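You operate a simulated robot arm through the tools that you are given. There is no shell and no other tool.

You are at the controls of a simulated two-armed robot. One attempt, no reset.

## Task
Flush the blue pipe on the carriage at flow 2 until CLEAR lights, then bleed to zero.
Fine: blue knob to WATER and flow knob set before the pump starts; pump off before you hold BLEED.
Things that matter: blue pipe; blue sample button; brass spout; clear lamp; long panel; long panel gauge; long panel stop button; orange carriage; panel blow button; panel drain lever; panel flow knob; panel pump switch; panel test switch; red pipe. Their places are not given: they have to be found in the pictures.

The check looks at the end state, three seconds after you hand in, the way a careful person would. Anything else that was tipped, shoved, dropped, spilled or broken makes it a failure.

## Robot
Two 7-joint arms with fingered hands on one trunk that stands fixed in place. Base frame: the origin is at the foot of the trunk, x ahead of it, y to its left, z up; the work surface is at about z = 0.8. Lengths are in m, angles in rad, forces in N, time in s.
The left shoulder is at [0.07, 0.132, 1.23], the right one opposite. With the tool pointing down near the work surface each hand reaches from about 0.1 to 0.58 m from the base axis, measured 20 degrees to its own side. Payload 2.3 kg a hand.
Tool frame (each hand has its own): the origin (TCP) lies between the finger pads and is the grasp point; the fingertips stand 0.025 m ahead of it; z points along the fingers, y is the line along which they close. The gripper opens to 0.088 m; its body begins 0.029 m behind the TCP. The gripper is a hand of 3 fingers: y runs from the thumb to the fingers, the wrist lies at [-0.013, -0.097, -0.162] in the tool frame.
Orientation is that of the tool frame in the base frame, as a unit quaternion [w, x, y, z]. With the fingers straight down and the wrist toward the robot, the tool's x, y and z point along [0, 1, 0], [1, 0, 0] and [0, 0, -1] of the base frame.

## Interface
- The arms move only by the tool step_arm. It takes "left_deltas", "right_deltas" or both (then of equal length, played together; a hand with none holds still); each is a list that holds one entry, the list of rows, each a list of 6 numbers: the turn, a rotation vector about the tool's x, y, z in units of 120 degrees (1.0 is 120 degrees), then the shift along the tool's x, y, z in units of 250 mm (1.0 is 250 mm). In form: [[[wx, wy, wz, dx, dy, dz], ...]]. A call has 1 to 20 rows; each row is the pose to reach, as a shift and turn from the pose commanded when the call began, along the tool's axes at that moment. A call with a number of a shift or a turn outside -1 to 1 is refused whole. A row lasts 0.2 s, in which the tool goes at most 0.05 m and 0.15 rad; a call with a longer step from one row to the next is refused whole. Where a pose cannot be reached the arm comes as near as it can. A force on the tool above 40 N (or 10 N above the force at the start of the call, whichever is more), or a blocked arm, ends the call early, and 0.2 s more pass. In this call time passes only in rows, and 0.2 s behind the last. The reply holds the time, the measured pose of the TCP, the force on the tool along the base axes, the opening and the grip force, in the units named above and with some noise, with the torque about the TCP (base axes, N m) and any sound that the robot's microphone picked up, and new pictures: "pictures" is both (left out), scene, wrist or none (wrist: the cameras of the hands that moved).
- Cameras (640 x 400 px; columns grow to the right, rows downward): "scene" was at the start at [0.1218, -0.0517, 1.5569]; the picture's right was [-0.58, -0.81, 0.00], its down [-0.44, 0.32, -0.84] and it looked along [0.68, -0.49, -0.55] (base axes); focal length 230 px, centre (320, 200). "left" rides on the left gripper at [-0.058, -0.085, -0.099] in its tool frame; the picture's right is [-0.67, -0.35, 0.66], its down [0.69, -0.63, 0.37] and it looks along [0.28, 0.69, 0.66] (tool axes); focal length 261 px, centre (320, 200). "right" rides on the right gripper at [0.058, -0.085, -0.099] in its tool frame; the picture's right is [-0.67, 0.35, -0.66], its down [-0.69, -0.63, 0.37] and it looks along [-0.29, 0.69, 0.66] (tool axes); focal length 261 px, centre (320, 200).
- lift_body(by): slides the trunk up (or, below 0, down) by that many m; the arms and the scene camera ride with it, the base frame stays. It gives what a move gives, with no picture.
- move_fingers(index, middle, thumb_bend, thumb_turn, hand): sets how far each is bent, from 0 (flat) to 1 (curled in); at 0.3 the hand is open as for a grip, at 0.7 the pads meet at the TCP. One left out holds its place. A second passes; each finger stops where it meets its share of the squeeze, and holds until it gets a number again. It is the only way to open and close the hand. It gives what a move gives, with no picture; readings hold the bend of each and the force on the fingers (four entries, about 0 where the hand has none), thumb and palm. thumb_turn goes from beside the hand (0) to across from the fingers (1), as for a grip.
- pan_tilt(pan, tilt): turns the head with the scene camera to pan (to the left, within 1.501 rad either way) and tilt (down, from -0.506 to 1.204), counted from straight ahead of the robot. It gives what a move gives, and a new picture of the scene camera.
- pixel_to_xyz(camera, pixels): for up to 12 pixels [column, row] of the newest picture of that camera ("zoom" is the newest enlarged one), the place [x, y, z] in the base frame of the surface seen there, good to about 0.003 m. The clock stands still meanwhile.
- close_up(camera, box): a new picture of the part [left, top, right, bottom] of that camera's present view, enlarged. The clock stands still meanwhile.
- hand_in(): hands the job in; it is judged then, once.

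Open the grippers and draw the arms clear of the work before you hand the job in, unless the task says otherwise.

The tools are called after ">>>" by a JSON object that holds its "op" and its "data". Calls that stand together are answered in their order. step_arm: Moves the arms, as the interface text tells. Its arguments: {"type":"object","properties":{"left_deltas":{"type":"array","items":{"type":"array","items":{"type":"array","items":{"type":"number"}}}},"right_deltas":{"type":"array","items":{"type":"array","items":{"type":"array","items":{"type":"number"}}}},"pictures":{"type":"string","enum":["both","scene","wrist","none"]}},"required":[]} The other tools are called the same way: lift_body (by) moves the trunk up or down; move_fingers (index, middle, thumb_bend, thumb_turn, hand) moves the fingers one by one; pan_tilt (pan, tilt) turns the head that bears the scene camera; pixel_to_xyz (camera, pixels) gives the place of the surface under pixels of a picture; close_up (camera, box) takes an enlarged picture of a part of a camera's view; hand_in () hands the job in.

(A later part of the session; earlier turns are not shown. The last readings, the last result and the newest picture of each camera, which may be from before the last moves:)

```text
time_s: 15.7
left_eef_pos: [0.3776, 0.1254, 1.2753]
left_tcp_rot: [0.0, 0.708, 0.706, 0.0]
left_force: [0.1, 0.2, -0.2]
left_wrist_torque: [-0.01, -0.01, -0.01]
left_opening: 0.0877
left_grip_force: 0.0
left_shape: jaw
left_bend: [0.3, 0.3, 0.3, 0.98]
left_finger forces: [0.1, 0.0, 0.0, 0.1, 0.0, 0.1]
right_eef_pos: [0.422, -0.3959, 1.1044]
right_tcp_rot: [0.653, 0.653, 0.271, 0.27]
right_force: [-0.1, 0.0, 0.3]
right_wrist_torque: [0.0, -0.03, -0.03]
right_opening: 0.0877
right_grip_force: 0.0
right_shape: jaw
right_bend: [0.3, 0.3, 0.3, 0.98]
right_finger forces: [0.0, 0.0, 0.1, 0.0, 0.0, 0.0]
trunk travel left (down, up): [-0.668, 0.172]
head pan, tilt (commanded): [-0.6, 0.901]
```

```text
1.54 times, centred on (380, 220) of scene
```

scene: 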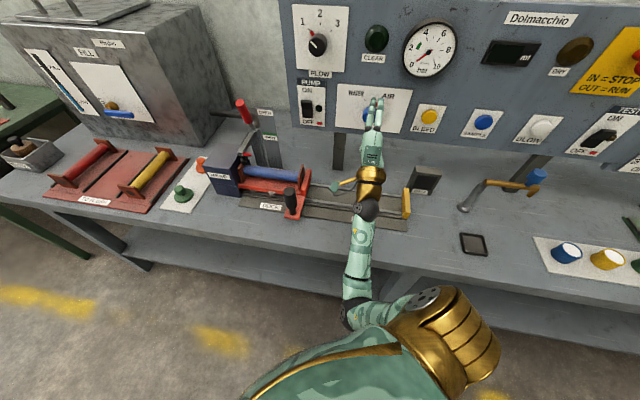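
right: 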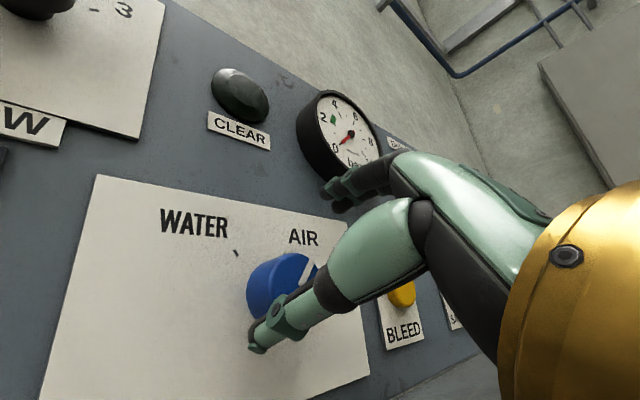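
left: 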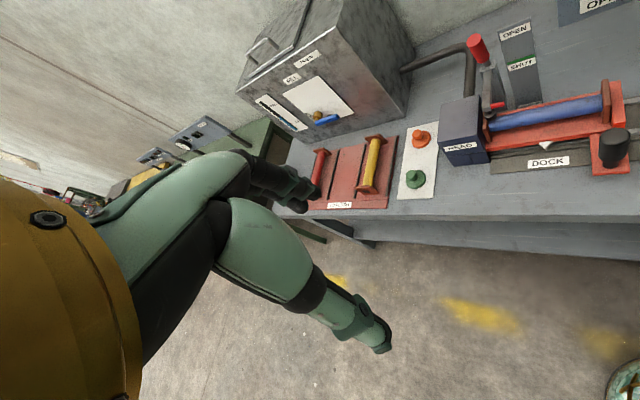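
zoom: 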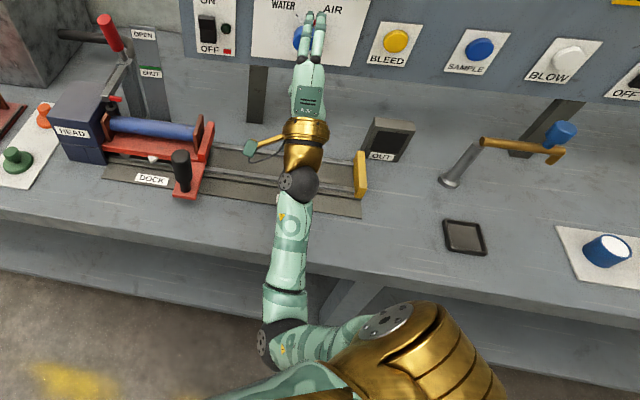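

There's ample clearance (forearm ~0.95+ at the bench edge). I pre-rotate +36° again and drop to the knob axis height, then check the reach flags.

>>> {"op": "step_arm", "data": {"right_deltas": [[[0, 0, 0.06, 0, -0.05, 0.02], [0, 0, 0.12, 0, -0.1, 0.04], [0, 0, 0.18, 0, -0.15, 0.06], [0, 0, 0.24, 0, -0.18, 0.08], [0, 0, 0.3, 0, -0.196, 0.088]]], "pictures": "wrist"}}

>>> {"op": "step_arm", "data": {"right_deltas": [[[0, 0, 0, 0, 0, 0.08], [0, 0, 0, 0, 0, 0.16], [0, 0, 0, 0, 0, 0.22]]], "pictures": "both"}}

```text
time_s: 16.9
left_eef_pos: [0.3777, 0.1267, 1.2751]
left_tcp_rot: [0.002, 0.708, 0.707, 0.0]
left_force: [0.1, -1.2, 0.3]
left_wrist_torque: [-0.03, -0.01, 0.0]
left_opening: 0.0874
left_grip_force: 0.1
left_shape: jaw
left_bend: [0.3, 0.3, 0.3, 0.98]
left_finger forces: [0.1, 0.0, 0.0, 0.0, 0.0, 0.0]
right_eef_pos: [0.4343, -0.4093, 1.0561]
right_tcp_rot: [0.538, 0.705, 0.055, 0.459]
right_force: [0.2, -0.2, -0.5]
right_wrist_torque: [-0.02, 0.02, 0.01]
right_opening: 0.0877
right_grip_force: 0.2
right_shape: jaw
right_bend: [0.3, 0.3, 0.3, 0.98]
right_finger forces: [0.1, 0.0, 0.0, 0.0, 0.0, 0.0]
trunk travel left (down, up): [-0.668, 0.172]
head pan, tilt (commanded): [-0.6, 0.901]
```

right: 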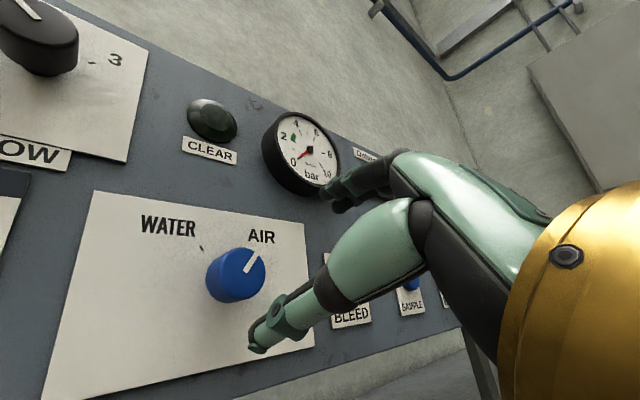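

```text
time_s: 17.7
left_eef_pos: [0.3778, 0.126, 1.275]
left_tcp_rot: [0.0, 0.707, 0.707, 0.0]
left_force: [0.2, 0.0, 0.4]
left_wrist_torque: [0.01, -0.01, 0.02]
left_opening: 0.0875
left_grip_force: 0.1
left_shape: jaw
left_bend: [0.3, 0.3, 0.3, 0.98]
left_finger forces: [0.1, 0.1, 0.0, 0.0, 0.1, 0.1]
right_eef_pos: [0.4758, -0.4469, 1.0562]
right_tcp_rot: [0.538, 0.705, 0.056, 0.459]
right_force: [0.7, 0.1, 0.1]
right_wrist_torque: [-0.01, -0.01, 0.02]
right_opening: 0.0878
right_grip_force: 0.1
right_shape: jaw
right_bend: [0.3, 0.3, 0.3, 0.98]
right_finger forces: [0.0, 0.1, 0.1, 0.1, 0.0, 0.1]
trunk travel left (down, up): [-0.668, 0.172]
head pan, tilt (commanded): [-0.6, 0.901]
```

scene: 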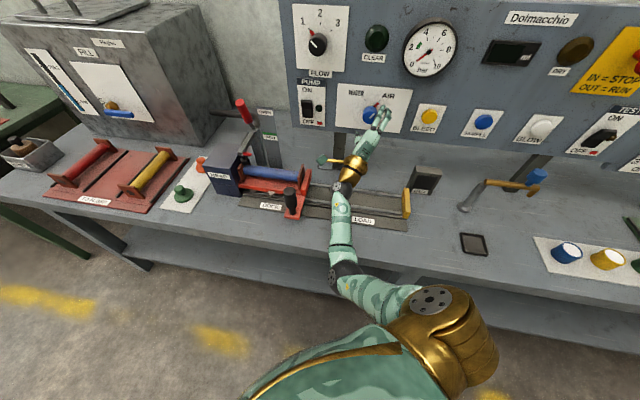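
right: 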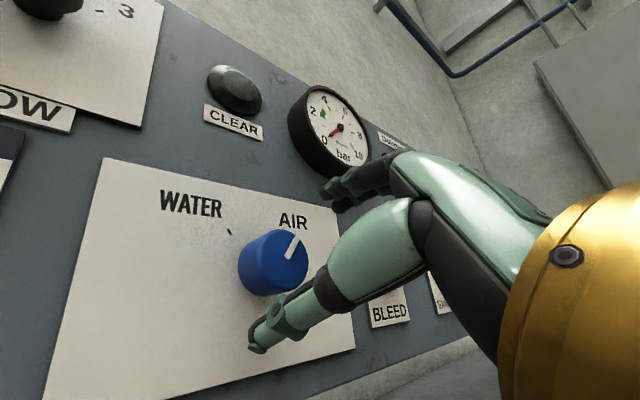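

The arm reaches fine now (d≈0.6525, aligned on the knob axis, no flags). I advance the last 3.8 cm to straddle the knob.

>>> {"op": "step_arm", "data": {"right_deltas": [[[0, 0, 0, -0.003, 0, 0.05], [0, 0, 0, -0.006, 0, 0.1], [0, 0, 0, -0.006, 0, 0.152]]], "pictures": "both"}}

```text
time_s: 18.5
left_eef_pos: [0.3776, 0.1267, 1.2759]
left_tcp_rot: [0.001, 0.707, 0.707, 0.001]
left_force: [-0.3, -0.2, 0.1]
left_wrist_torque: [-0.01, 0.0, 0.0]
left_opening: 0.0874
left_grip_force: 0.1
left_shape: jaw
left_bend: [0.3, 0.3, 0.3, 0.98]
left_finger forces: [0.1, 0.0, 0.0, 0.0, 0.0, 0.0]
right_eef_pos: [0.5021, -0.4761, 1.0541]
right_tcp_rot: [0.537, 0.706, 0.055, 0.458]
right_force: [-0.2, 0.6, -0.6]
right_wrist_torque: [0.03, 0.01, 0.04]
right_opening: 0.0878
right_grip_force: 0.0
right_shape: jaw
right_bend: [0.3, 0.3, 0.3, 0.98]
right_finger forces: [0.0, 0.0, 0.0, 0.0, 0.1, 0.0]
trunk travel left (down, up): [-0.668, 0.172]
head pan, tilt (commanded): [-0.6, 0.901]
```

scene: 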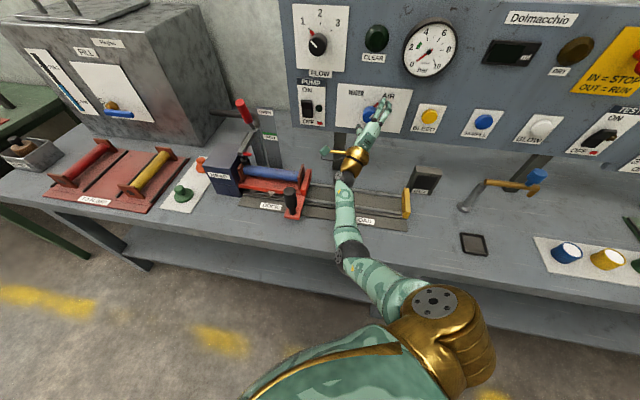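
right: 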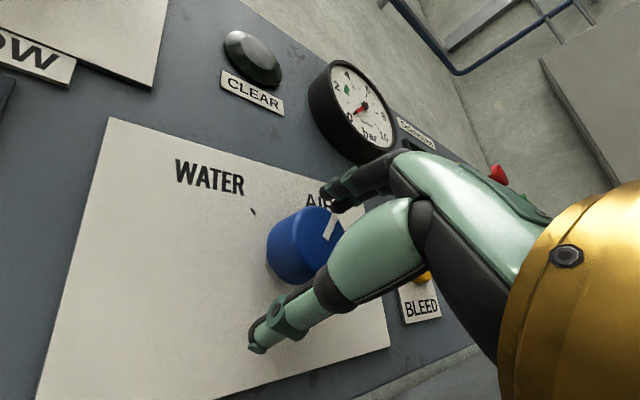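

TCP is at d≈0.692 on the knob axis, thumb and fingers straddling it. I close the fingers onto the knob.

>>> {"op": "move_fingers", "data": {"hand": "right", "index": 0.62, "middle": 0.62, "thumb_bend": 0.62}}

>>> {"op": "close_up", "data": {"camera": "right", "box": [160, 120, 460, 380]}}

>>> {"op": "close_up", "data": {"camera": "scene", "box": [290, 0, 460, 180]}}

```text
time_s: 19.5
left_eef_pos: [0.3771, 0.1255, 1.276]
left_tcp_rot: [0.0, 0.708, 0.707, 0.001]
left_force: [-0.5, -0.5, 0.6]
left_wrist_torque: [0.0, 0.03, 0.01]
left_opening: 0.0878
left_grip_force: 0.0
left_shape: jaw
left_bend: [0.3, 0.3, 0.3, 0.98]
left_finger forces: [0.0, 0.0, 0.1, 0.0, 0.1, 0.1]
right_eef_pos: [0.5013, -0.4753, 1.0544]
right_tcp_rot: [0.538, 0.705, 0.055, 0.459]
right_force: [-0.6, -0.4, 0.0]
right_wrist_torque: [-0.04, -0.07, -0.05]
right_opening: 0.0325
right_grip_force: 7.2
right_shape: fingers
right_bend: [0.55, 0.58, 0.55, 0.97]
right_finger forces: [4.4, 2.9, 0.0, 0.1, 6.6, 0.1]
trunk travel left (down, up): [-0.668, 0.172]
head pan, tilt (commanded): [-0.6, 0.901]
```

```text
1.54 times, centred on (310, 250) of right
```

zoom: 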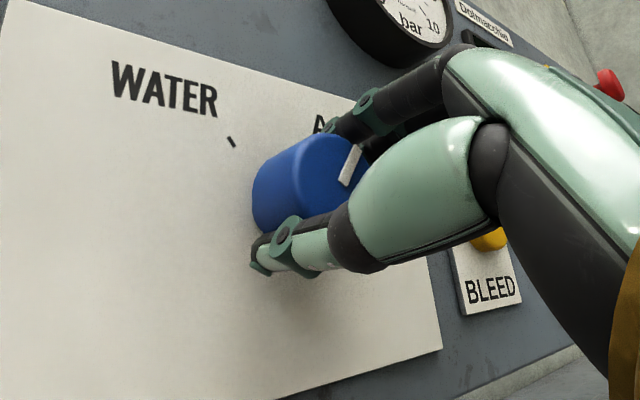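

```text
2.22 times, centred on (375, 90) of scene
```

zoom: 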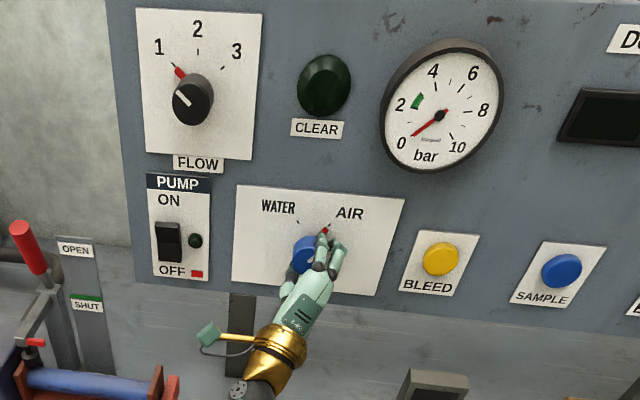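

Gripped with 7 N at 32.5 mm opening. I rotate the knob counter-clockwise 72° toward WATER in small steps.

>>> {"op": "step_arm", "data": {"right_deltas": [[[0, 0, -0.06, 0, 0, 0], [0, 0, -0.12, 0, 0, 0], [0, 0, -0.18, 0, 0, 0], [0, 0, -0.24, 0, 0, 0], [0, 0, -0.3, 0, 0, 0], [0, 0, -0.36, 0, 0, 0], [0, 0, -0.42, 0, 0, 0], [0, 0, -0.48, 0, 0, 0], [0, 0, -0.54, 0, 0, 0], [0, 0, -0.6, 0, 0, 0]]], "pictures": "both"}}

>>> {"op": "close_up", "data": {"camera": "scene", "box": [290, 0, 460, 180]}}

```text
time_s: 21.8
left_eef_pos: [0.3748, 0.1271, 1.2768]
left_tcp_rot: [0.003, 0.708, 0.706, 0.001]
left_force: [-0.6, 0.7, -0.8]
left_wrist_torque: [-0.02, 0.03, -0.04]
left_opening: 0.0876
left_grip_force: 0.0
left_shape: jaw
left_bend: [0.3, 0.3, 0.3, 0.98]
left_finger forces: [0.1, 0.0, 0.0, 0.0, 0.0, 0.1]
right_eef_pos: [0.523, -0.4723, 1.0122]
right_tcp_rot: [0.711, 0.539, 0.446, 0.06]
right_force: [-4.0, 4.9, -0.6]
right_wrist_torque: [0.05, 0.03, 0.05]
right_opening: 0.0153
right_grip_force: 3.9
right_shape: fingers
right_bend: [0.62, 0.62, 0.62, 0.98]
right_finger forces: [1.0, 1.6, 0.0, 0.0, 3.6, 0.1]
right hand out of reach, approached as far as the arm can: row 8, 9, 10
trunk travel left (down, up): [-0.668, 0.172]
head pan, tilt (commanded): [-0.6, 0.901]
stopped in row 10 (right hand): the force on the tool passed its limit at 62 N (the readings are from after the stop); the commanded pose is now the measured one
```

scene: 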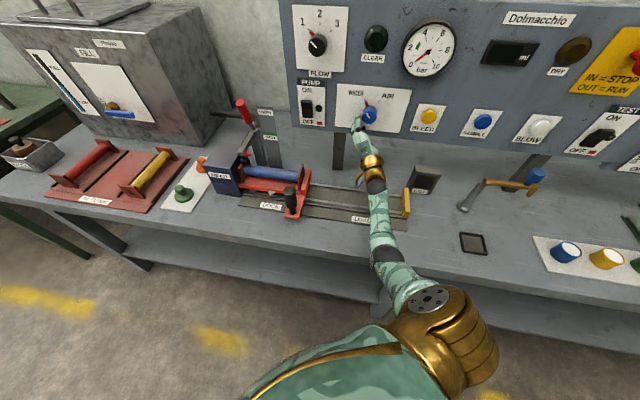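
right: 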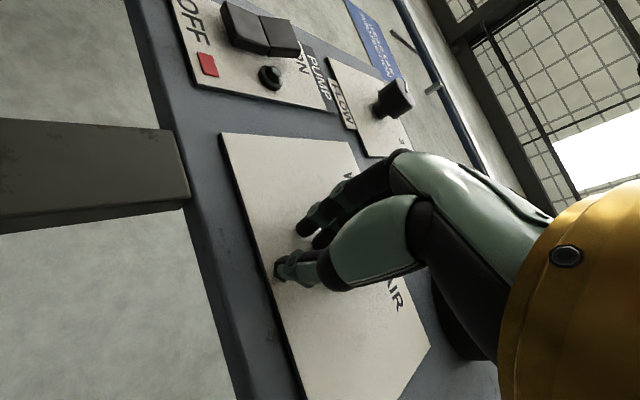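

```text
2.22 times, centred on (375, 90) of scene
```

zoom: 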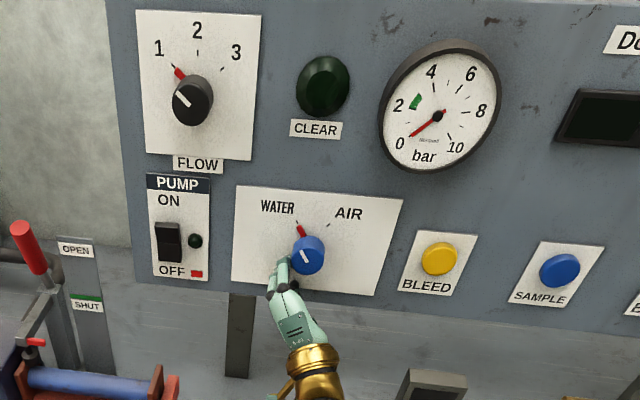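

The fingers slipped off at the end, but the blue knob's red pointer now sits at the WATER tick (302,230 in the zoom). I back straight off 10 cm and verify.

>>> {"op": "step_arm", "data": {"right_deltas": [[[0, 0, 0, 0, 0, -0.05], [0, 0, 0, 0, 0, -0.15], [0, 0, 0, 0, 0, -0.25], [0, 0, 0, 0, 0, -0.35], [0, 0, 0, 0, 0, -0.45]]], "pictures": "both"}}

>>> {"op": "pan_tilt", "data": {"pan": -0.75, "tilt": 0.5}}

>>> {"op": "close_up", "data": {"camera": "scene", "box": [250, 120, 450, 260]}}

```text
time_s: 22.9
left_eef_pos: [0.3766, 0.1257, 1.275]
left_tcp_rot: [0.002, 0.707, 0.707, 0.001]
left_force: [0.2, -0.4, 0.9]
left_wrist_torque: [0.02, 0.02, -0.02]
left_opening: 0.0876
left_grip_force: 0.0
left_shape: jaw
left_bend: [0.3, 0.3, 0.3, 0.98]
left_finger forces: [0.0, 0.1, 0.0, 0.0, 0.0, 0.0]
right_eef_pos: [0.4437, -0.4004, 0.991]
right_tcp_rot: [0.712, 0.541, 0.444, 0.06]
right_force: [-0.3, 0.2, -0.5]
right_wrist_torque: [-0.01, -0.01, 0.02]
right_opening: 0.015
right_grip_force: 0.1
right_shape: fingers
right_bend: [0.62, 0.62, 0.62, 0.98]
right_finger forces: [0.0, 0.0, 0.0, 0.0, 0.0, 0.1]
right hand out of reach, approached as far as the arm can: row 2, 3, 4, 5
trunk travel left (down, up): [-0.668, 0.172]
head pan, tilt (commanded): [-0.6, 0.901]
```

scene: 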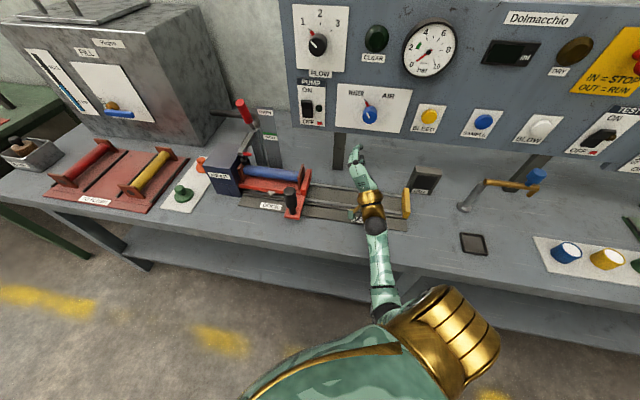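
right: 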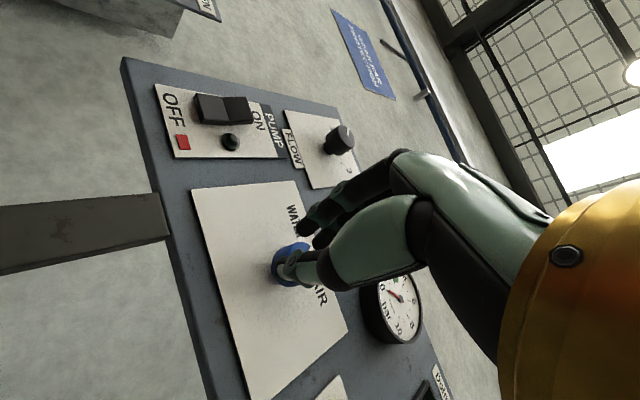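

```text
time_s: 23.8
left_eef_pos: [0.3778, 0.1255, 1.2746]
left_tcp_rot: [0.0, 0.707, 0.707, 0.0]
left_force: [-0.6, 0.0, 0.1]
left_wrist_torque: [0.02, 0.01, 0.0]
left_opening: 0.0876
left_grip_force: 0.0
left_shape: jaw
left_bend: [0.3, 0.3, 0.3, 0.98]
left_finger forces: [0.0, 0.1, 0.1, 0.0, 0.0, 0.0]
right_eef_pos: [0.4442, -0.3999, 0.991]
right_tcp_rot: [0.712, 0.541, 0.444, 0.06]
right_force: [-0.3, 0.3, -0.4]
right_wrist_torque: [-0.02, 0.03, -0.01]
right_opening: 0.015
right_grip_force: 0.0
right_shape: fingers
right_bend: [0.62, 0.62, 0.62, 0.98]
right_finger forces: [0.1, 0.0, 0.0, 0.1, 0.0, 0.1]
trunk travel left (down, up): [-0.668, 0.172]
head pan, tilt (commanded): [-0.75, 0.499]
```

scene: 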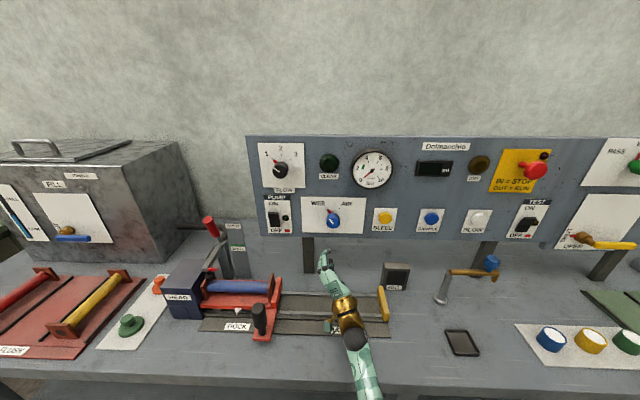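

```text
2.86 times, centred on (350, 190) of scene
```

zoom: 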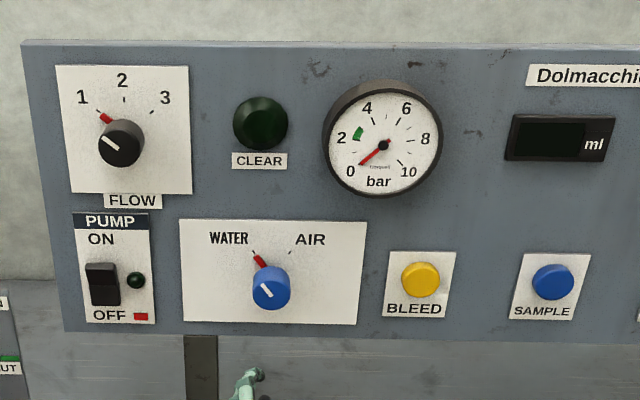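

The blue knob clearly points at WATER now. Next, the flow knob: I measure its face rim and tick marks from an enlarged scene view.

>>> {"op": "close_up", "data": {"camera": "scene", "box": [255, 135, 335, 195]}}

```text
6.67 times, centred on (295, 165) of scene
```

zoom: 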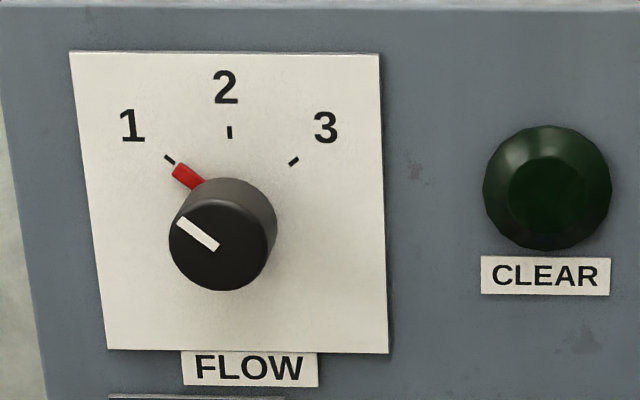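

>>> {"op": "pixel_to_xyz", "data": {"camera": "zoom", "pixels": [[218, 247], [175, 247], [262, 247], [218, 285], [218, 208], [190, 275], [248, 275], [190, 218], [230, 132], [170, 159], [294, 161], [182, 221]]}}

>>> {"op": "step_arm", "data": {"right_deltas": [[[0, 0, 0.06, -0.04, 0.1, 0], [0, 0, 0.12, -0.08, 0.2, 0], [0, 0, 0.18, -0.12, 0.3, 0], [0, 0, 0.24, -0.16, 0.4, 0], [0, 0, 0.27, -0.2, 0.5, 0], [0, 0, 0.3, -0.24, 0.6, 0]]], "pictures": "both"}}

```text
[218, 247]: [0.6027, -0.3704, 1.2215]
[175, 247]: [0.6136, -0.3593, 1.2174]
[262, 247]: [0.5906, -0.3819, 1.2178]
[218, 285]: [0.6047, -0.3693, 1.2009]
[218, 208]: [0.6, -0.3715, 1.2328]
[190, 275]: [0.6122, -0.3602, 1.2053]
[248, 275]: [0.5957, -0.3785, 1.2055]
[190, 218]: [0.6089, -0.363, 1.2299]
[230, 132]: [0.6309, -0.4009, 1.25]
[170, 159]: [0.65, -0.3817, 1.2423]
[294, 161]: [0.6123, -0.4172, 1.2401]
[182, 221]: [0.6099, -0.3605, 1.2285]
```

```text
time_s: 25.2
left_eef_pos: [0.3785, 0.1259, 1.2747]
left_tcp_rot: [0.001, 0.708, 0.706, 0.0]
left_force: [-1.2, -0.4, 0.4]
left_wrist_torque: [0.01, 0.02, -0.01]
left_opening: 0.0876
left_grip_force: 0.1
left_shape: jaw
left_bend: [0.3, 0.3, 0.3, 0.98]
left_finger forces: [0.0, 0.1, 0.0, 0.0, 0.1, 0.0]
right_eef_pos: [0.468, -0.3721, 1.147]
right_tcp_rot: [0.657, 0.653, 0.257, 0.276]
right_force: [0.1, -0.3, -0.8]
right_wrist_torque: [0.03, 0.0, 0.02]
right_opening: 0.0152
right_grip_force: 0.0
right_shape: fingers
right_bend: [0.62, 0.62, 0.62, 0.98]
right_finger forces: [0.0, 0.1, 0.0, 0.0, 0.0, 0.1]
right hand out of reach, approached as far as the arm can: row 1, 2
trunk travel left (down, up): [-0.668, 0.172]
head pan, tilt (commanded): [-0.75, 0.499]
```

scene: 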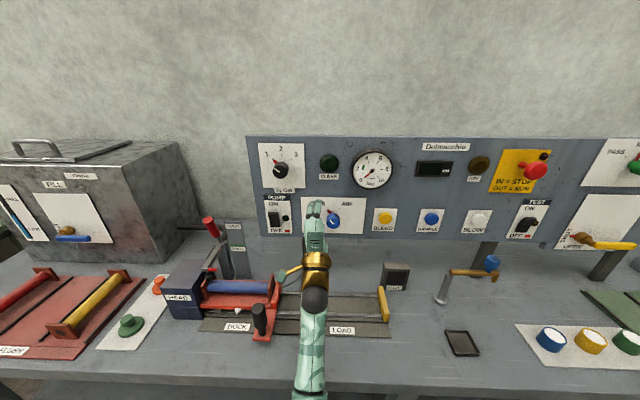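
right: 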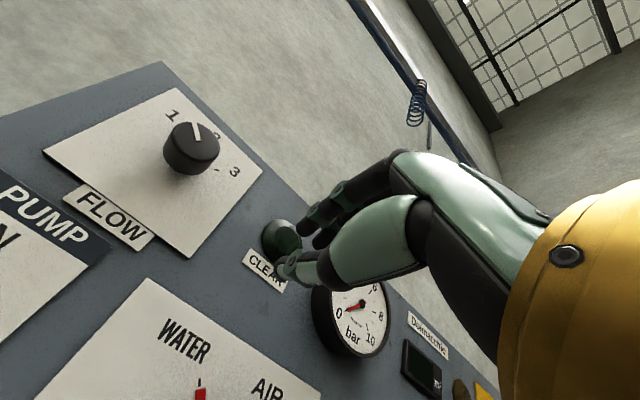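

Flow knob axis: s≈−0.1635, z≈1.217, ticks at −45°/0°/+45°. The hand is upright at s≈−0.068, d≈0.594, z≈1.147; I reopen the fingers and move in front of the flow knob.

>>> {"op": "move_fingers", "data": {"hand": "right", "index": 0.3, "middle": 0.3, "thumb_bend": 0.3}}

>>> {"op": "step_arm", "data": {"right_deltas": [[[0, 0, 0, 0.1, 0.07, 0], [0, 0, 0, 0.2, 0.14, 0], [0, 0, 0, 0.3, 0.21, 0], [0, 0, -0.011, 0.383, 0.28, 0]]], "pictures": "both"}}

```text
time_s: 26.2
left_eef_pos: [0.3792, 0.1253, 1.2753]
left_tcp_rot: [0.0, 0.708, 0.707, 0.001]
left_force: [0.5, -0.4, 0.0]
left_wrist_torque: [-0.02, -0.02, 0.0]
left_opening: 0.0877
left_grip_force: 0.1
left_shape: jaw
left_bend: [0.3, 0.3, 0.3, 0.98]
left_finger forces: [0.1, 0.1, 0.0, 0.0, 0.1, 0.0]
right_eef_pos: [0.4703, -0.3715, 1.1481]
right_tcp_rot: [0.657, 0.652, 0.257, 0.276]
right_force: [-0.6, 0.9, -0.2]
right_wrist_torque: [0.02, 0.03, 0.01]
right_opening: 0.0841
right_grip_force: 0.1
right_shape: fingers
right_bend: [0.3, 0.3, 0.3, 0.98]
right_finger forces: [0.0, 0.0, 0.1, 0.0, 0.0, 0.0]
trunk travel left (down, up): [-0.668, 0.172]
head pan, tilt (commanded): [-0.75, 0.499]
```

```text
time_s: 27.2
left_eef_pos: [0.3776, 0.1277, 1.2757]
left_tcp_rot: [0.0, 0.707, 0.707, 0.001]
left_force: [-0.4, 0.2, -0.1]
left_wrist_torque: [-0.02, 0.01, 0.01]
left_opening: 0.0879
left_grip_force: 0.0
left_shape: jaw
left_bend: [0.3, 0.3, 0.3, 0.98]
left_finger forces: [0.0, 0.1, 0.0, 0.0, 0.0, 0.0]
right_eef_pos: [0.5389, -0.3072, 1.2198]
right_tcp_rot: [0.66, 0.649, 0.265, 0.268]
right_force: [-0.4, 0.2, -0.8]
right_wrist_torque: [0.0, 0.0, -0.01]
right_opening: 0.0843
right_grip_force: 0.0
right_shape: fingers
right_bend: [0.3, 0.3, 0.3, 0.98]
right_finger forces: [0.1, 0.0, 0.0, 0.2, 0.0, 0.0]
trunk travel left (down, up): [-0.668, 0.172]
head pan, tilt (commanded): [-0.75, 0.499]
```

scene: 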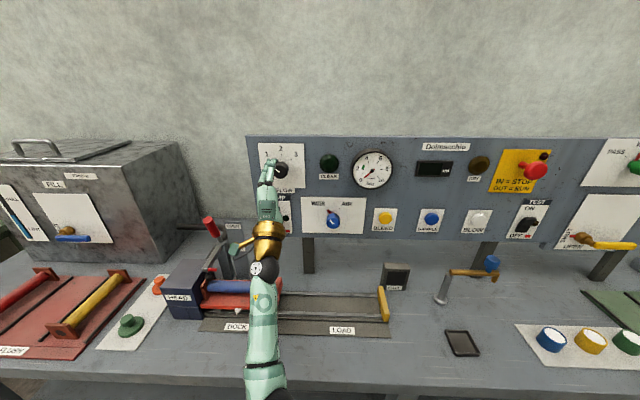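
right: 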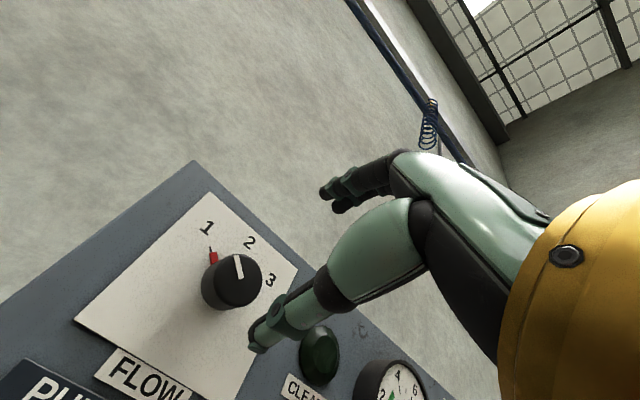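

Aligned at s≈−0.164, z≈1.220, d≈0.598. I advance about 9.3 cm so that the open fingers straddle the flow knob.

>>> {"op": "step_arm", "data": {"right_deltas": [[[0, 0, 0, 0, -0.006, 0.1], [0, 0, 0, 0.002, -0.012, 0.2], [0, 0, 0, 0.004, -0.018, 0.3], [0, 0, 0, 0.004, -0.018, 0.372]]], "pictures": "both"}}

```text
time_s: 28.2
left_eef_pos: [0.3778, 0.1247, 1.2752]
left_tcp_rot: [0.001, 0.708, 0.706, 0.001]
left_force: [-0.1, 0.5, -0.2]
left_wrist_torque: [0.01, -0.03, 0.01]
left_opening: 0.0874
left_grip_force: 0.1
left_shape: jaw
left_bend: [0.3, 0.3, 0.3, 0.98]
left_finger forces: [0.0, 0.0, 0.0, 0.0, 0.0, 0.0]
right_eef_pos: [0.6019, -0.3694, 1.2168]
right_tcp_rot: [0.66, 0.649, 0.266, 0.268]
right_force: [0.4, 0.3, 0.0]
right_wrist_torque: [-0.02, 0.03, 0.01]
right_opening: 0.0845
right_grip_force: 0.1
right_shape: fingers
right_bend: [0.3, 0.3, 0.3, 0.98]
right_finger forces: [0.0, 0.0, 0.1, 0.2, 0.0, 0.0]
trunk travel left (down, up): [-0.668, 0.172]
head pan, tilt (commanded): [-0.75, 0.499]
```

scene: 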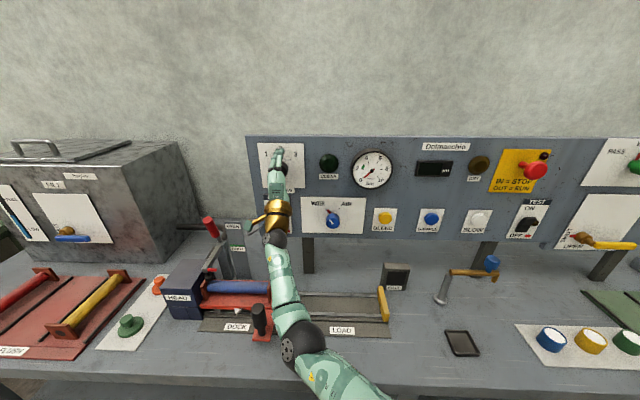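
right: 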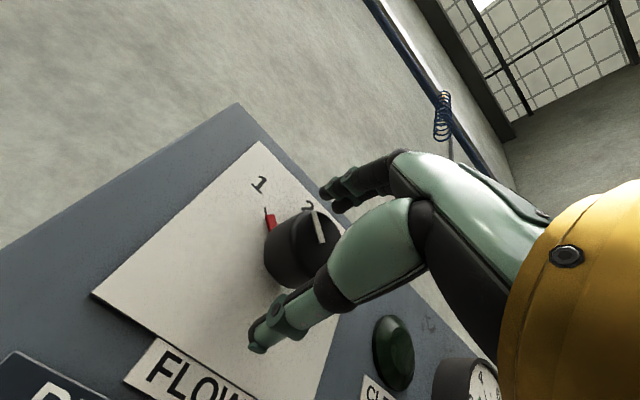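

The knob lies between thumb and fingers, TCP just at its face plane (d≈0.687). I go 6 mm deeper and close.

>>> {"op": "step_arm", "data": {"right_deltas": [[[0, 0, 0, 0, 0, 0.026]]], "pictures": "none"}}

>>> {"op": "move_fingers", "data": {"hand": "right", "index": 0.64, "middle": 0.64, "thumb_bend": 0.64}}

>>> {"op": "close_up", "data": {"camera": "right", "box": [160, 100, 460, 360]}}

```text
time_s: 28.6
left_eef_pos: [0.3775, 0.126, 1.2746]
left_tcp_rot: [0.001, 0.708, 0.706, 0.001]
left_force: [0.0, -0.3, -0.6]
left_wrist_torque: [-0.03, -0.03, 0.02]
left_opening: 0.0877
left_grip_force: 0.0
left_shape: jaw
left_bend: [0.3, 0.3, 0.3, 0.98]
left_finger forces: [0.1, 0.1, 0.0, 0.1, 0.1, 0.0]
right_eef_pos: [0.6056, -0.3752, 1.2171]
right_tcp_rot: [0.66, 0.649, 0.265, 0.269]
right_force: [-0.1, 0.0, -0.4]
right_wrist_torque: [0.03, -0.01, -0.04]
right_opening: 0.0842
right_grip_force: 0.0
right_shape: fingers
right_bend: [0.3, 0.3, 0.3, 0.98]
right_finger forces: [0.0, 0.0, 0.0, 0.0, 0.0, 0.1]
trunk travel left (down, up): [-0.668, 0.172]
head pan, tilt (commanded): [-0.75, 0.499]
```

```text
time_s: 29.6
left_eef_pos: [0.3765, 0.1251, 1.2747]
left_tcp_rot: [0.0, 0.707, 0.707, 0.0]
left_force: [0.4, -0.1, 0.0]
left_wrist_torque: [0.04, 0.0, 0.0]
left_opening: 0.0877
left_grip_force: 0.0
left_shape: jaw
left_bend: [0.3, 0.3, 0.3, 0.98]
left_finger forces: [0.0, 0.1, 0.0, 0.0, 0.0, 0.1]
right_eef_pos: [0.6059, -0.375, 1.218]
right_tcp_rot: [0.66, 0.65, 0.266, 0.268]
right_force: [-0.4, -0.7, -0.9]
right_wrist_torque: [-0.05, -0.03, -0.04]
right_opening: 0.0316
right_grip_force: 8.6
right_shape: fingers
right_bend: [0.56, 0.6, 0.54, 0.97]
right_finger forces: [4.6, 3.4, 0.0, 0.1, 9.2, 0.0]
trunk travel left (down, up): [-0.668, 0.172]
head pan, tilt (commanded): [-0.75, 0.499]
```

```text
1.54 times, centred on (310, 230) of right
```

zoom: 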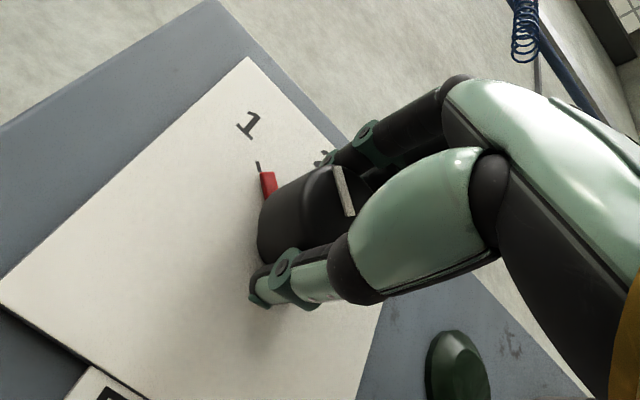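

Gripped with ~9 N. I turn clockwise 45° (wz +0.375) to bring the pointer from 1 to 2.

>>> {"op": "step_arm", "data": {"right_deltas": [[[0, 0, 0.055, 0, 0, 0], [0, 0, 0.11, 0, 0, 0], [0, 0, 0.165, 0, 0, 0], [0, 0, 0.22, 0, 0, 0], [0, 0, 0.275, 0, 0, 0], [0, 0, 0.33, 0, 0, 0], [0, 0, 0.375, 0, 0, 0]]], "pictures": "both"}}

>>> {"op": "close_up", "data": {"camera": "scene", "box": [245, 130, 345, 250]}}

>>> {"op": "close_up", "data": {"camera": "right", "box": [160, 100, 460, 360]}}

```text
time_s: 31.2
left_eef_pos: [0.3768, 0.1256, 1.276]
left_tcp_rot: [0.0, 0.709, 0.706, 0.0]
left_force: [0.1, -0.4, -0.1]
left_wrist_torque: [-0.05, 0.01, 0.01]
left_opening: 0.0876
left_grip_force: 0.0
left_shape: jaw
left_bend: [0.3, 0.3, 0.3, 0.98]
left_finger forces: [0.0, 0.0, 0.0, 0.0, 0.0, 0.0]
right_eef_pos: [0.5696, -0.3854, 1.21]
right_tcp_rot: [0.508, 0.701, -0.003, 0.5]
right_force: [0.6, -1.3, -1.9]
right_wrist_torque: [0.01, 0.07, -0.02]
right_opening: 0.0129
right_grip_force: 0.9
right_shape: fingers
right_bend: [0.64, 0.64, 0.63, 0.99]
right_finger forces: [0.1, 0.1, 0.0, 0.1, 1.8, 0.1]
right hand out of reach, approached as far as the arm can: row 4, 5, 6, 7
trunk travel left (down, up): [-0.668, 0.172]
head pan, tilt (commanded): [-0.75, 0.499]
```

scene: 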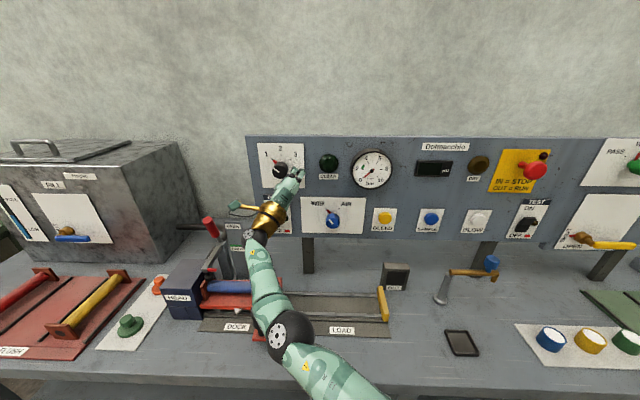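
right: 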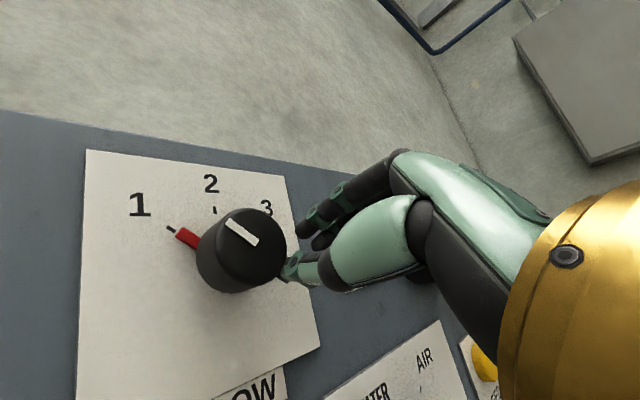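

```text
3.33 times, centred on (295, 190) of scene
```

zoom: 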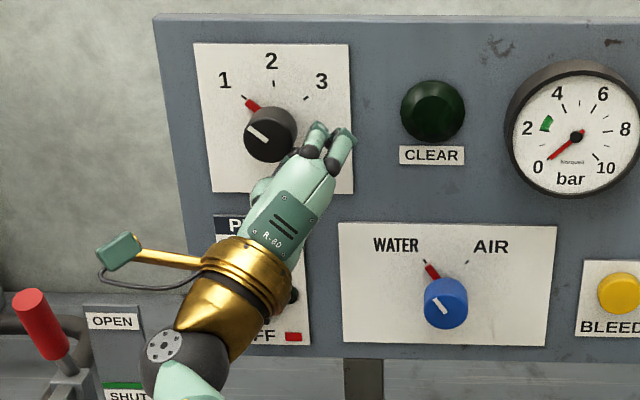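

```text
1.54 times, centred on (310, 230) of right
```

zoom: 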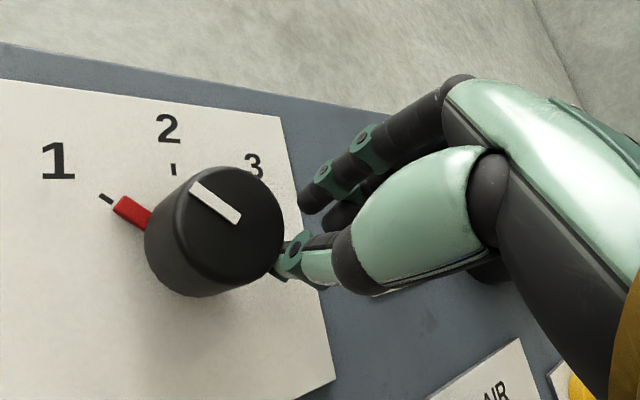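

The arm ran out of reach past roll ≈+20° (wrist ~0.456 m from the shoulder), the fingers slid off and the flow pointer is still at 1. I back off, open, and re-approach with the hand pre-rolled to about −27° so that the turn ends near +18°.

>>> {"op": "step_arm", "data": {"right_deltas": [[[0, 0, 0, 0, 0, -0.1], [0, 0, 0, 0, 0, -0.2], [0, 0, -0.05, 0.02, -0.01, -0.3], [0, 0, -0.11, 0.04, -0.02, -0.32], [0, 0, -0.17, 0.06, -0.03, -0.32], [0, 0, -0.23, 0.08, -0.04, -0.32], [0, 0, -0.29, 0.1, -0.05, -0.32], [0, 0, -0.35, 0.116, -0.06, -0.32], [0, 0, -0.41, 0.116, -0.07, -0.32], [0, 0, -0.47, 0.116, -0.076, -0.32], [0, 0, -0.53, 0.116, -0.076, -0.32], [0, 0, -0.59, 0.116, -0.076, -0.32]]], "pictures": "both"}}

>>> {"op": "move_fingers", "data": {"hand": "right", "index": 0.3, "middle": 0.3, "thumb_bend": 0.3}}

```text
time_s: 33.8
left_eef_pos: [0.3786, 0.1257, 1.2745]
left_tcp_rot: [0.0, 0.708, 0.706, 0.001]
left_force: [-0.9, -0.2, 0.5]
left_wrist_torque: [-0.01, 0.0, 0.04]
left_opening: 0.0877
left_grip_force: 0.1
left_shape: jaw
left_bend: [0.3, 0.3, 0.3, 0.98]
left_finger forces: [0.0, 0.0, 0.0, 0.0, 0.1, 0.0]
right_eef_pos: [0.5947, -0.2832, 1.1948]
right_tcp_rot: [0.705, 0.575, 0.399, 0.113]
right_force: [-0.3, 0.2, 0.0]
right_wrist_torque: [0.0, 0.02, 0.02]
right_opening: 0.0116
right_grip_force: 0.0
right_shape: fingers
right_bend: [0.64, 0.64, 0.64, 0.98]
right_finger forces: [0.1, 0.0, 0.0, 0.0, 0.0, 0.0]
right hand out of reach, approached as far as the arm can: row 4, 5, 6, 7, 8, 10, 11, 12
trunk travel left (down, up): [-0.668, 0.172]
head pan, tilt (commanded): [-0.75, 0.499]
```

scene: 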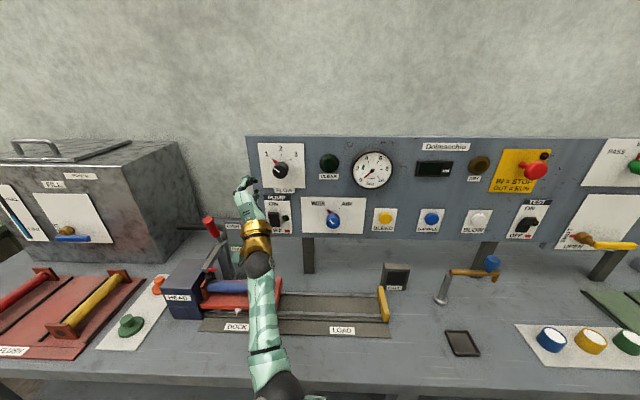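
right: 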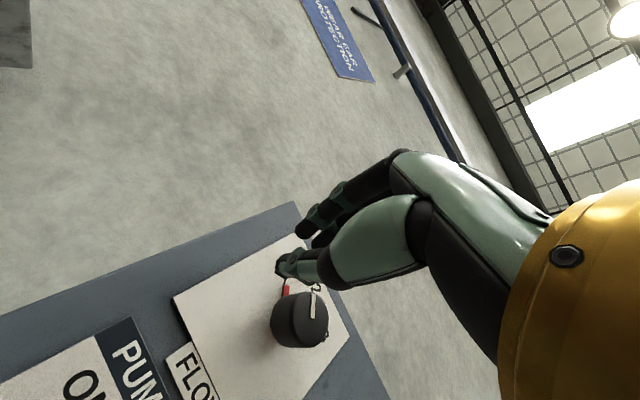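

```text
time_s: 34.8
left_eef_pos: [0.3779, 0.1256, 1.2761]
left_tcp_rot: [0.001, 0.708, 0.707, 0.0]
left_force: [0.1, -0.4, -0.2]
left_wrist_torque: [0.01, -0.01, 0.0]
left_opening: 0.0876
left_grip_force: 0.1
left_shape: jaw
left_bend: [0.3, 0.3, 0.3, 0.98]
left_finger forces: [0.1, 0.1, 0.0, 0.0, 0.0, 0.0]
right_eef_pos: [0.595, -0.2842, 1.1957]
right_tcp_rot: [0.705, 0.576, 0.398, 0.114]
right_force: [0.0, -0.5, -0.2]
right_wrist_torque: [0.01, 0.02, 0.0]
right_opening: 0.0844
right_grip_force: 0.0
right_shape: fingers
right_bend: [0.3, 0.3, 0.3, 0.98]
right_finger forces: [0.1, 0.0, 0.0, 0.0, 0.0, 0.0]
trunk travel left (down, up): [-0.668, 0.172]
head pan, tilt (commanded): [-0.75, 0.499]
```

The arm favours odd poses at negative roll. A better idea: pitch the hand ~15° downward so the wrist sits almost on the knob's axis, easing both wrist bend and reach; I go to that pose 9 cm in front of the flow knob.

>>> {"op": "step_arm", "data": {"right_deltas": [[[0.022, 0.007, 0.035, -0.04, -0.003, -0.03], [0.043, 0.013, 0.07, -0.08, -0.006, -0.06], [0.065, 0.02, 0.105, -0.12, -0.009, -0.08], [0.087, 0.026, 0.139, -0.16, -0.012, -0.08], [0.108, 0.033, 0.174, -0.2, -0.015, -0.08], [0.13, 0.039, 0.209, -0.24, -0.018, -0.08]]], "pictures": "both"}}

```text
time_s: 36.2
left_eef_pos: [0.3784, 0.1255, 1.2754]
left_tcp_rot: [0.001, 0.708, 0.706, 0.0]
left_force: [0.1, -0.4, -0.1]
left_wrist_torque: [0.01, -0.01, 0.03]
left_opening: 0.0878
left_grip_force: 0.0
left_shape: jaw
left_bend: [0.3, 0.3, 0.3, 0.98]
left_finger forces: [0.0, 0.1, 0.1, 0.0, 0.1, 0.0]
right_eef_pos: [0.5318, -0.3357, 1.1991]
right_tcp_rot: [0.561, 0.731, 0.31, 0.233]
right_force: [-0.4, 0.2, -0.2]
right_wrist_torque: [0.01, -0.02, 0.0]
right_opening: 0.0844
right_grip_force: 0.0
right_shape: fingers
right_bend: [0.3, 0.3, 0.3, 0.98]
right_finger forces: [0.0, 0.0, 0.0, 0.0, 0.0, 0.0]
right hand out of reach, approached as far as the arm can: row 1, 2, 3, 4, 5, 6
trunk travel left (down, up): [-0.668, 0.172]
head pan, tilt (commanded): [-0.75, 0.499]
```

scene: 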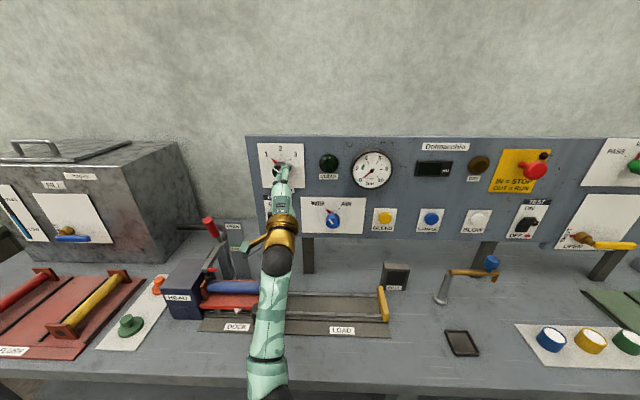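
right: 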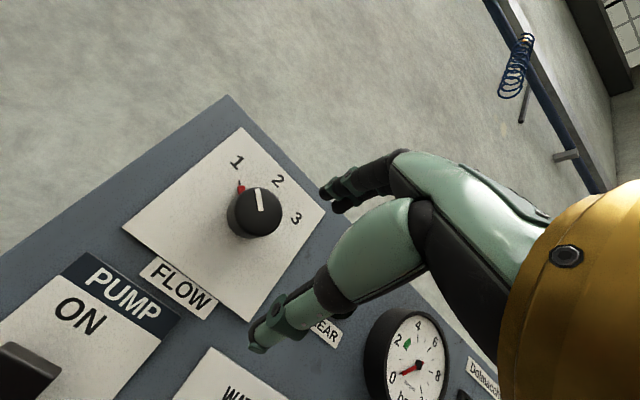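

Orientation is right but the position is a bit off (s −0.139, d 0.613, z 1.199), probably an over-folded arm. I move forward/left/up toward d≈0.65 on the knob axis and recheck.

>>> {"op": "step_arm", "data": {"right_deltas": [[[0, 0, 0, 0.035, 0.036, 0.041], [0, 0, 0, 0.07, 0.072, 0.082], [0, 0, 0, 0.101, 0.108, 0.123]]], "pictures": "both"}}

```text
time_s: 37.0
left_eef_pos: [0.3776, 0.127, 1.2746]
left_tcp_rot: [0.002, 0.707, 0.707, 0.001]
left_force: [0.5, -0.1, -0.3]
left_wrist_torque: [0.0, 0.04, -0.03]
left_opening: 0.0875
left_grip_force: 0.1
left_shape: jaw
left_bend: [0.3, 0.3, 0.3, 0.98]
left_finger forces: [0.1, 0.0, 0.0, 0.0, 0.0, 0.0]
right_eef_pos: [0.5724, -0.3467, 1.218]
right_tcp_rot: [0.562, 0.731, 0.311, 0.231]
right_force: [-0.2, 0.8, 0.5]
right_wrist_torque: [-0.01, 0.01, -0.01]
right_opening: 0.0846
right_grip_force: 0.2
right_shape: fingers
right_bend: [0.3, 0.3, 0.3, 0.98]
right_finger forces: [0.0, 0.0, 0.1, 0.0, 0.0, 0.0]
right hand out of reach, approached as far as the arm can: row 3
trunk travel left (down, up): [-0.668, 0.172]
head pan, tilt (commanded): [-0.75, 0.499]
```

scene: 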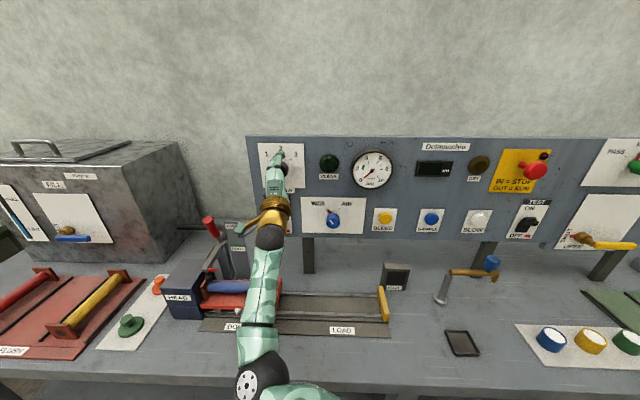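
right: 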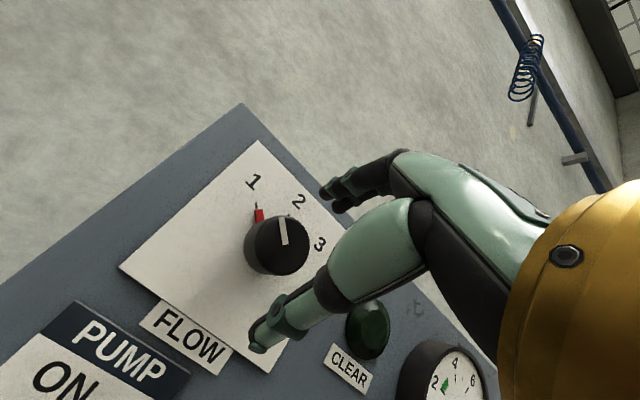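

Now at s≈−0.160, d≈0.650, z≈1.218 with the knob between thumb and fingers. I advance 3.7 cm along the panel normal.

>>> {"op": "step_arm", "data": {"right_deltas": [[[0, 0, 0, 0.006, 0.011, 0.048], [0, 0, 0, 0.012, 0.022, 0.096], [0, 0, 0, 0.016, 0.034, 0.144]]], "pictures": "both"}}

```text
time_s: 37.8
left_eef_pos: [0.3786, 0.126, 1.2741]
left_tcp_rot: [0.001, 0.708, 0.706, 0.0]
left_force: [-0.3, -0.3, -0.7]
left_wrist_torque: [0.05, -0.01, -0.02]
left_opening: 0.0874
left_grip_force: 0.1
left_shape: jaw
left_bend: [0.3, 0.3, 0.3, 0.98]
left_finger forces: [0.0, 0.0, 0.1, 0.0, 0.0, 0.0]
right_eef_pos: [0.6031, -0.3704, 1.2153]
right_tcp_rot: [0.562, 0.731, 0.311, 0.232]
right_force: [0.1, -0.3, -0.3]
right_wrist_torque: [0.01, -0.01, 0.0]
right_opening: 0.0845
right_grip_force: 0.0
right_shape: fingers
right_bend: [0.3, 0.3, 0.3, 0.98]
right_finger forces: [0.0, 0.0, 0.0, 0.0, 0.1, 0.0]
trunk travel left (down, up): [-0.668, 0.172]
head pan, tilt (commanded): [-0.75, 0.499]
```

scene: 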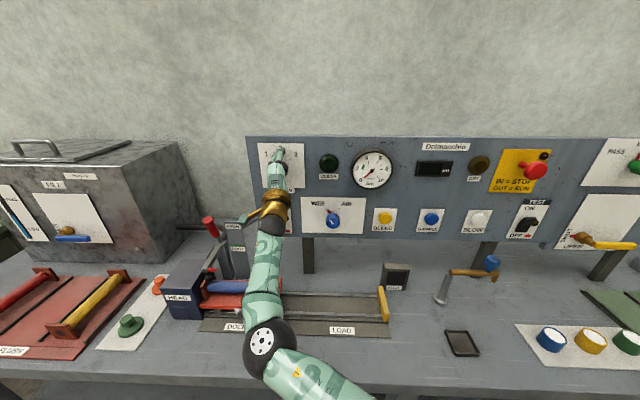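
right: 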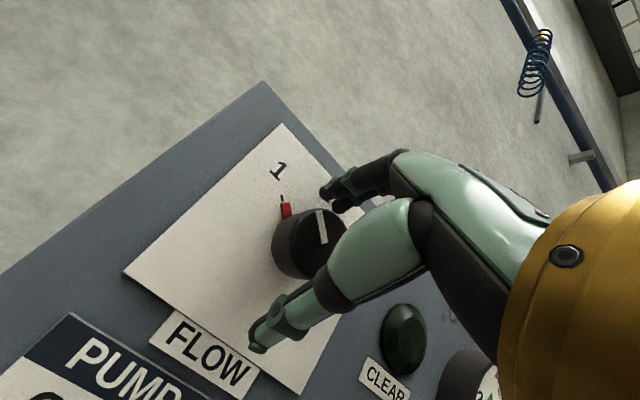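

At s≈−0.1645, d≈0.688, z≈1.215 with no reach flags. I close on the flow knob.

>>> {"op": "move_fingers", "data": {"hand": "right", "index": 0.66, "middle": 0.66, "thumb_bend": 0.66}}

>>> {"op": "close_up", "data": {"camera": "right", "box": [160, 100, 460, 360]}}

```text
time_s: 38.8
left_eef_pos: [0.3763, 0.1252, 1.275]
left_tcp_rot: [0.002, 0.708, 0.706, 0.001]
left_force: [0.0, 0.3, 0.4]
left_wrist_torque: [0.01, 0.03, 0.0]
left_opening: 0.0876
left_grip_force: 0.1
left_shape: jaw
left_bend: [0.3, 0.3, 0.3, 0.98]
left_finger forces: [0.1, 0.1, 0.0, 0.0, 0.2, 0.0]
right_eef_pos: [0.6028, -0.3704, 1.2169]
right_tcp_rot: [0.562, 0.731, 0.309, 0.232]
right_force: [3.5, -3.6, 12.3]
right_wrist_torque: [-0.38, -0.32, -0.04]
right_opening: 0.0346
right_grip_force: 13.2
right_shape: fingers
right_bend: [0.51, 0.56, 0.57, 0.96]
right_finger forces: [10.3, 8.6, 0.1, 0.0, 8.6, 0.0]
trunk travel left (down, up): [-0.668, 0.172]
head pan, tilt (commanded): [-0.75, 0.499]
```

```text
1.54 times, centred on (310, 230) of right
```

zoom: 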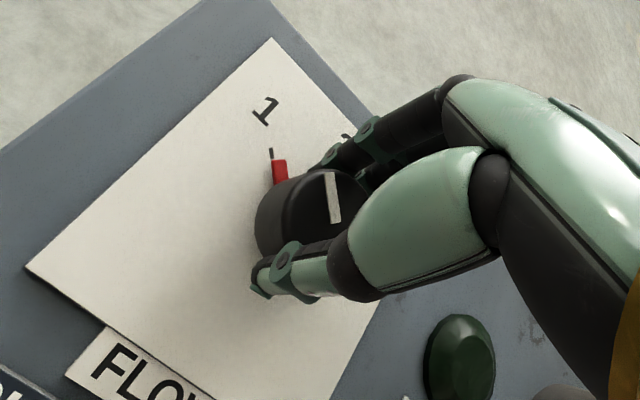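

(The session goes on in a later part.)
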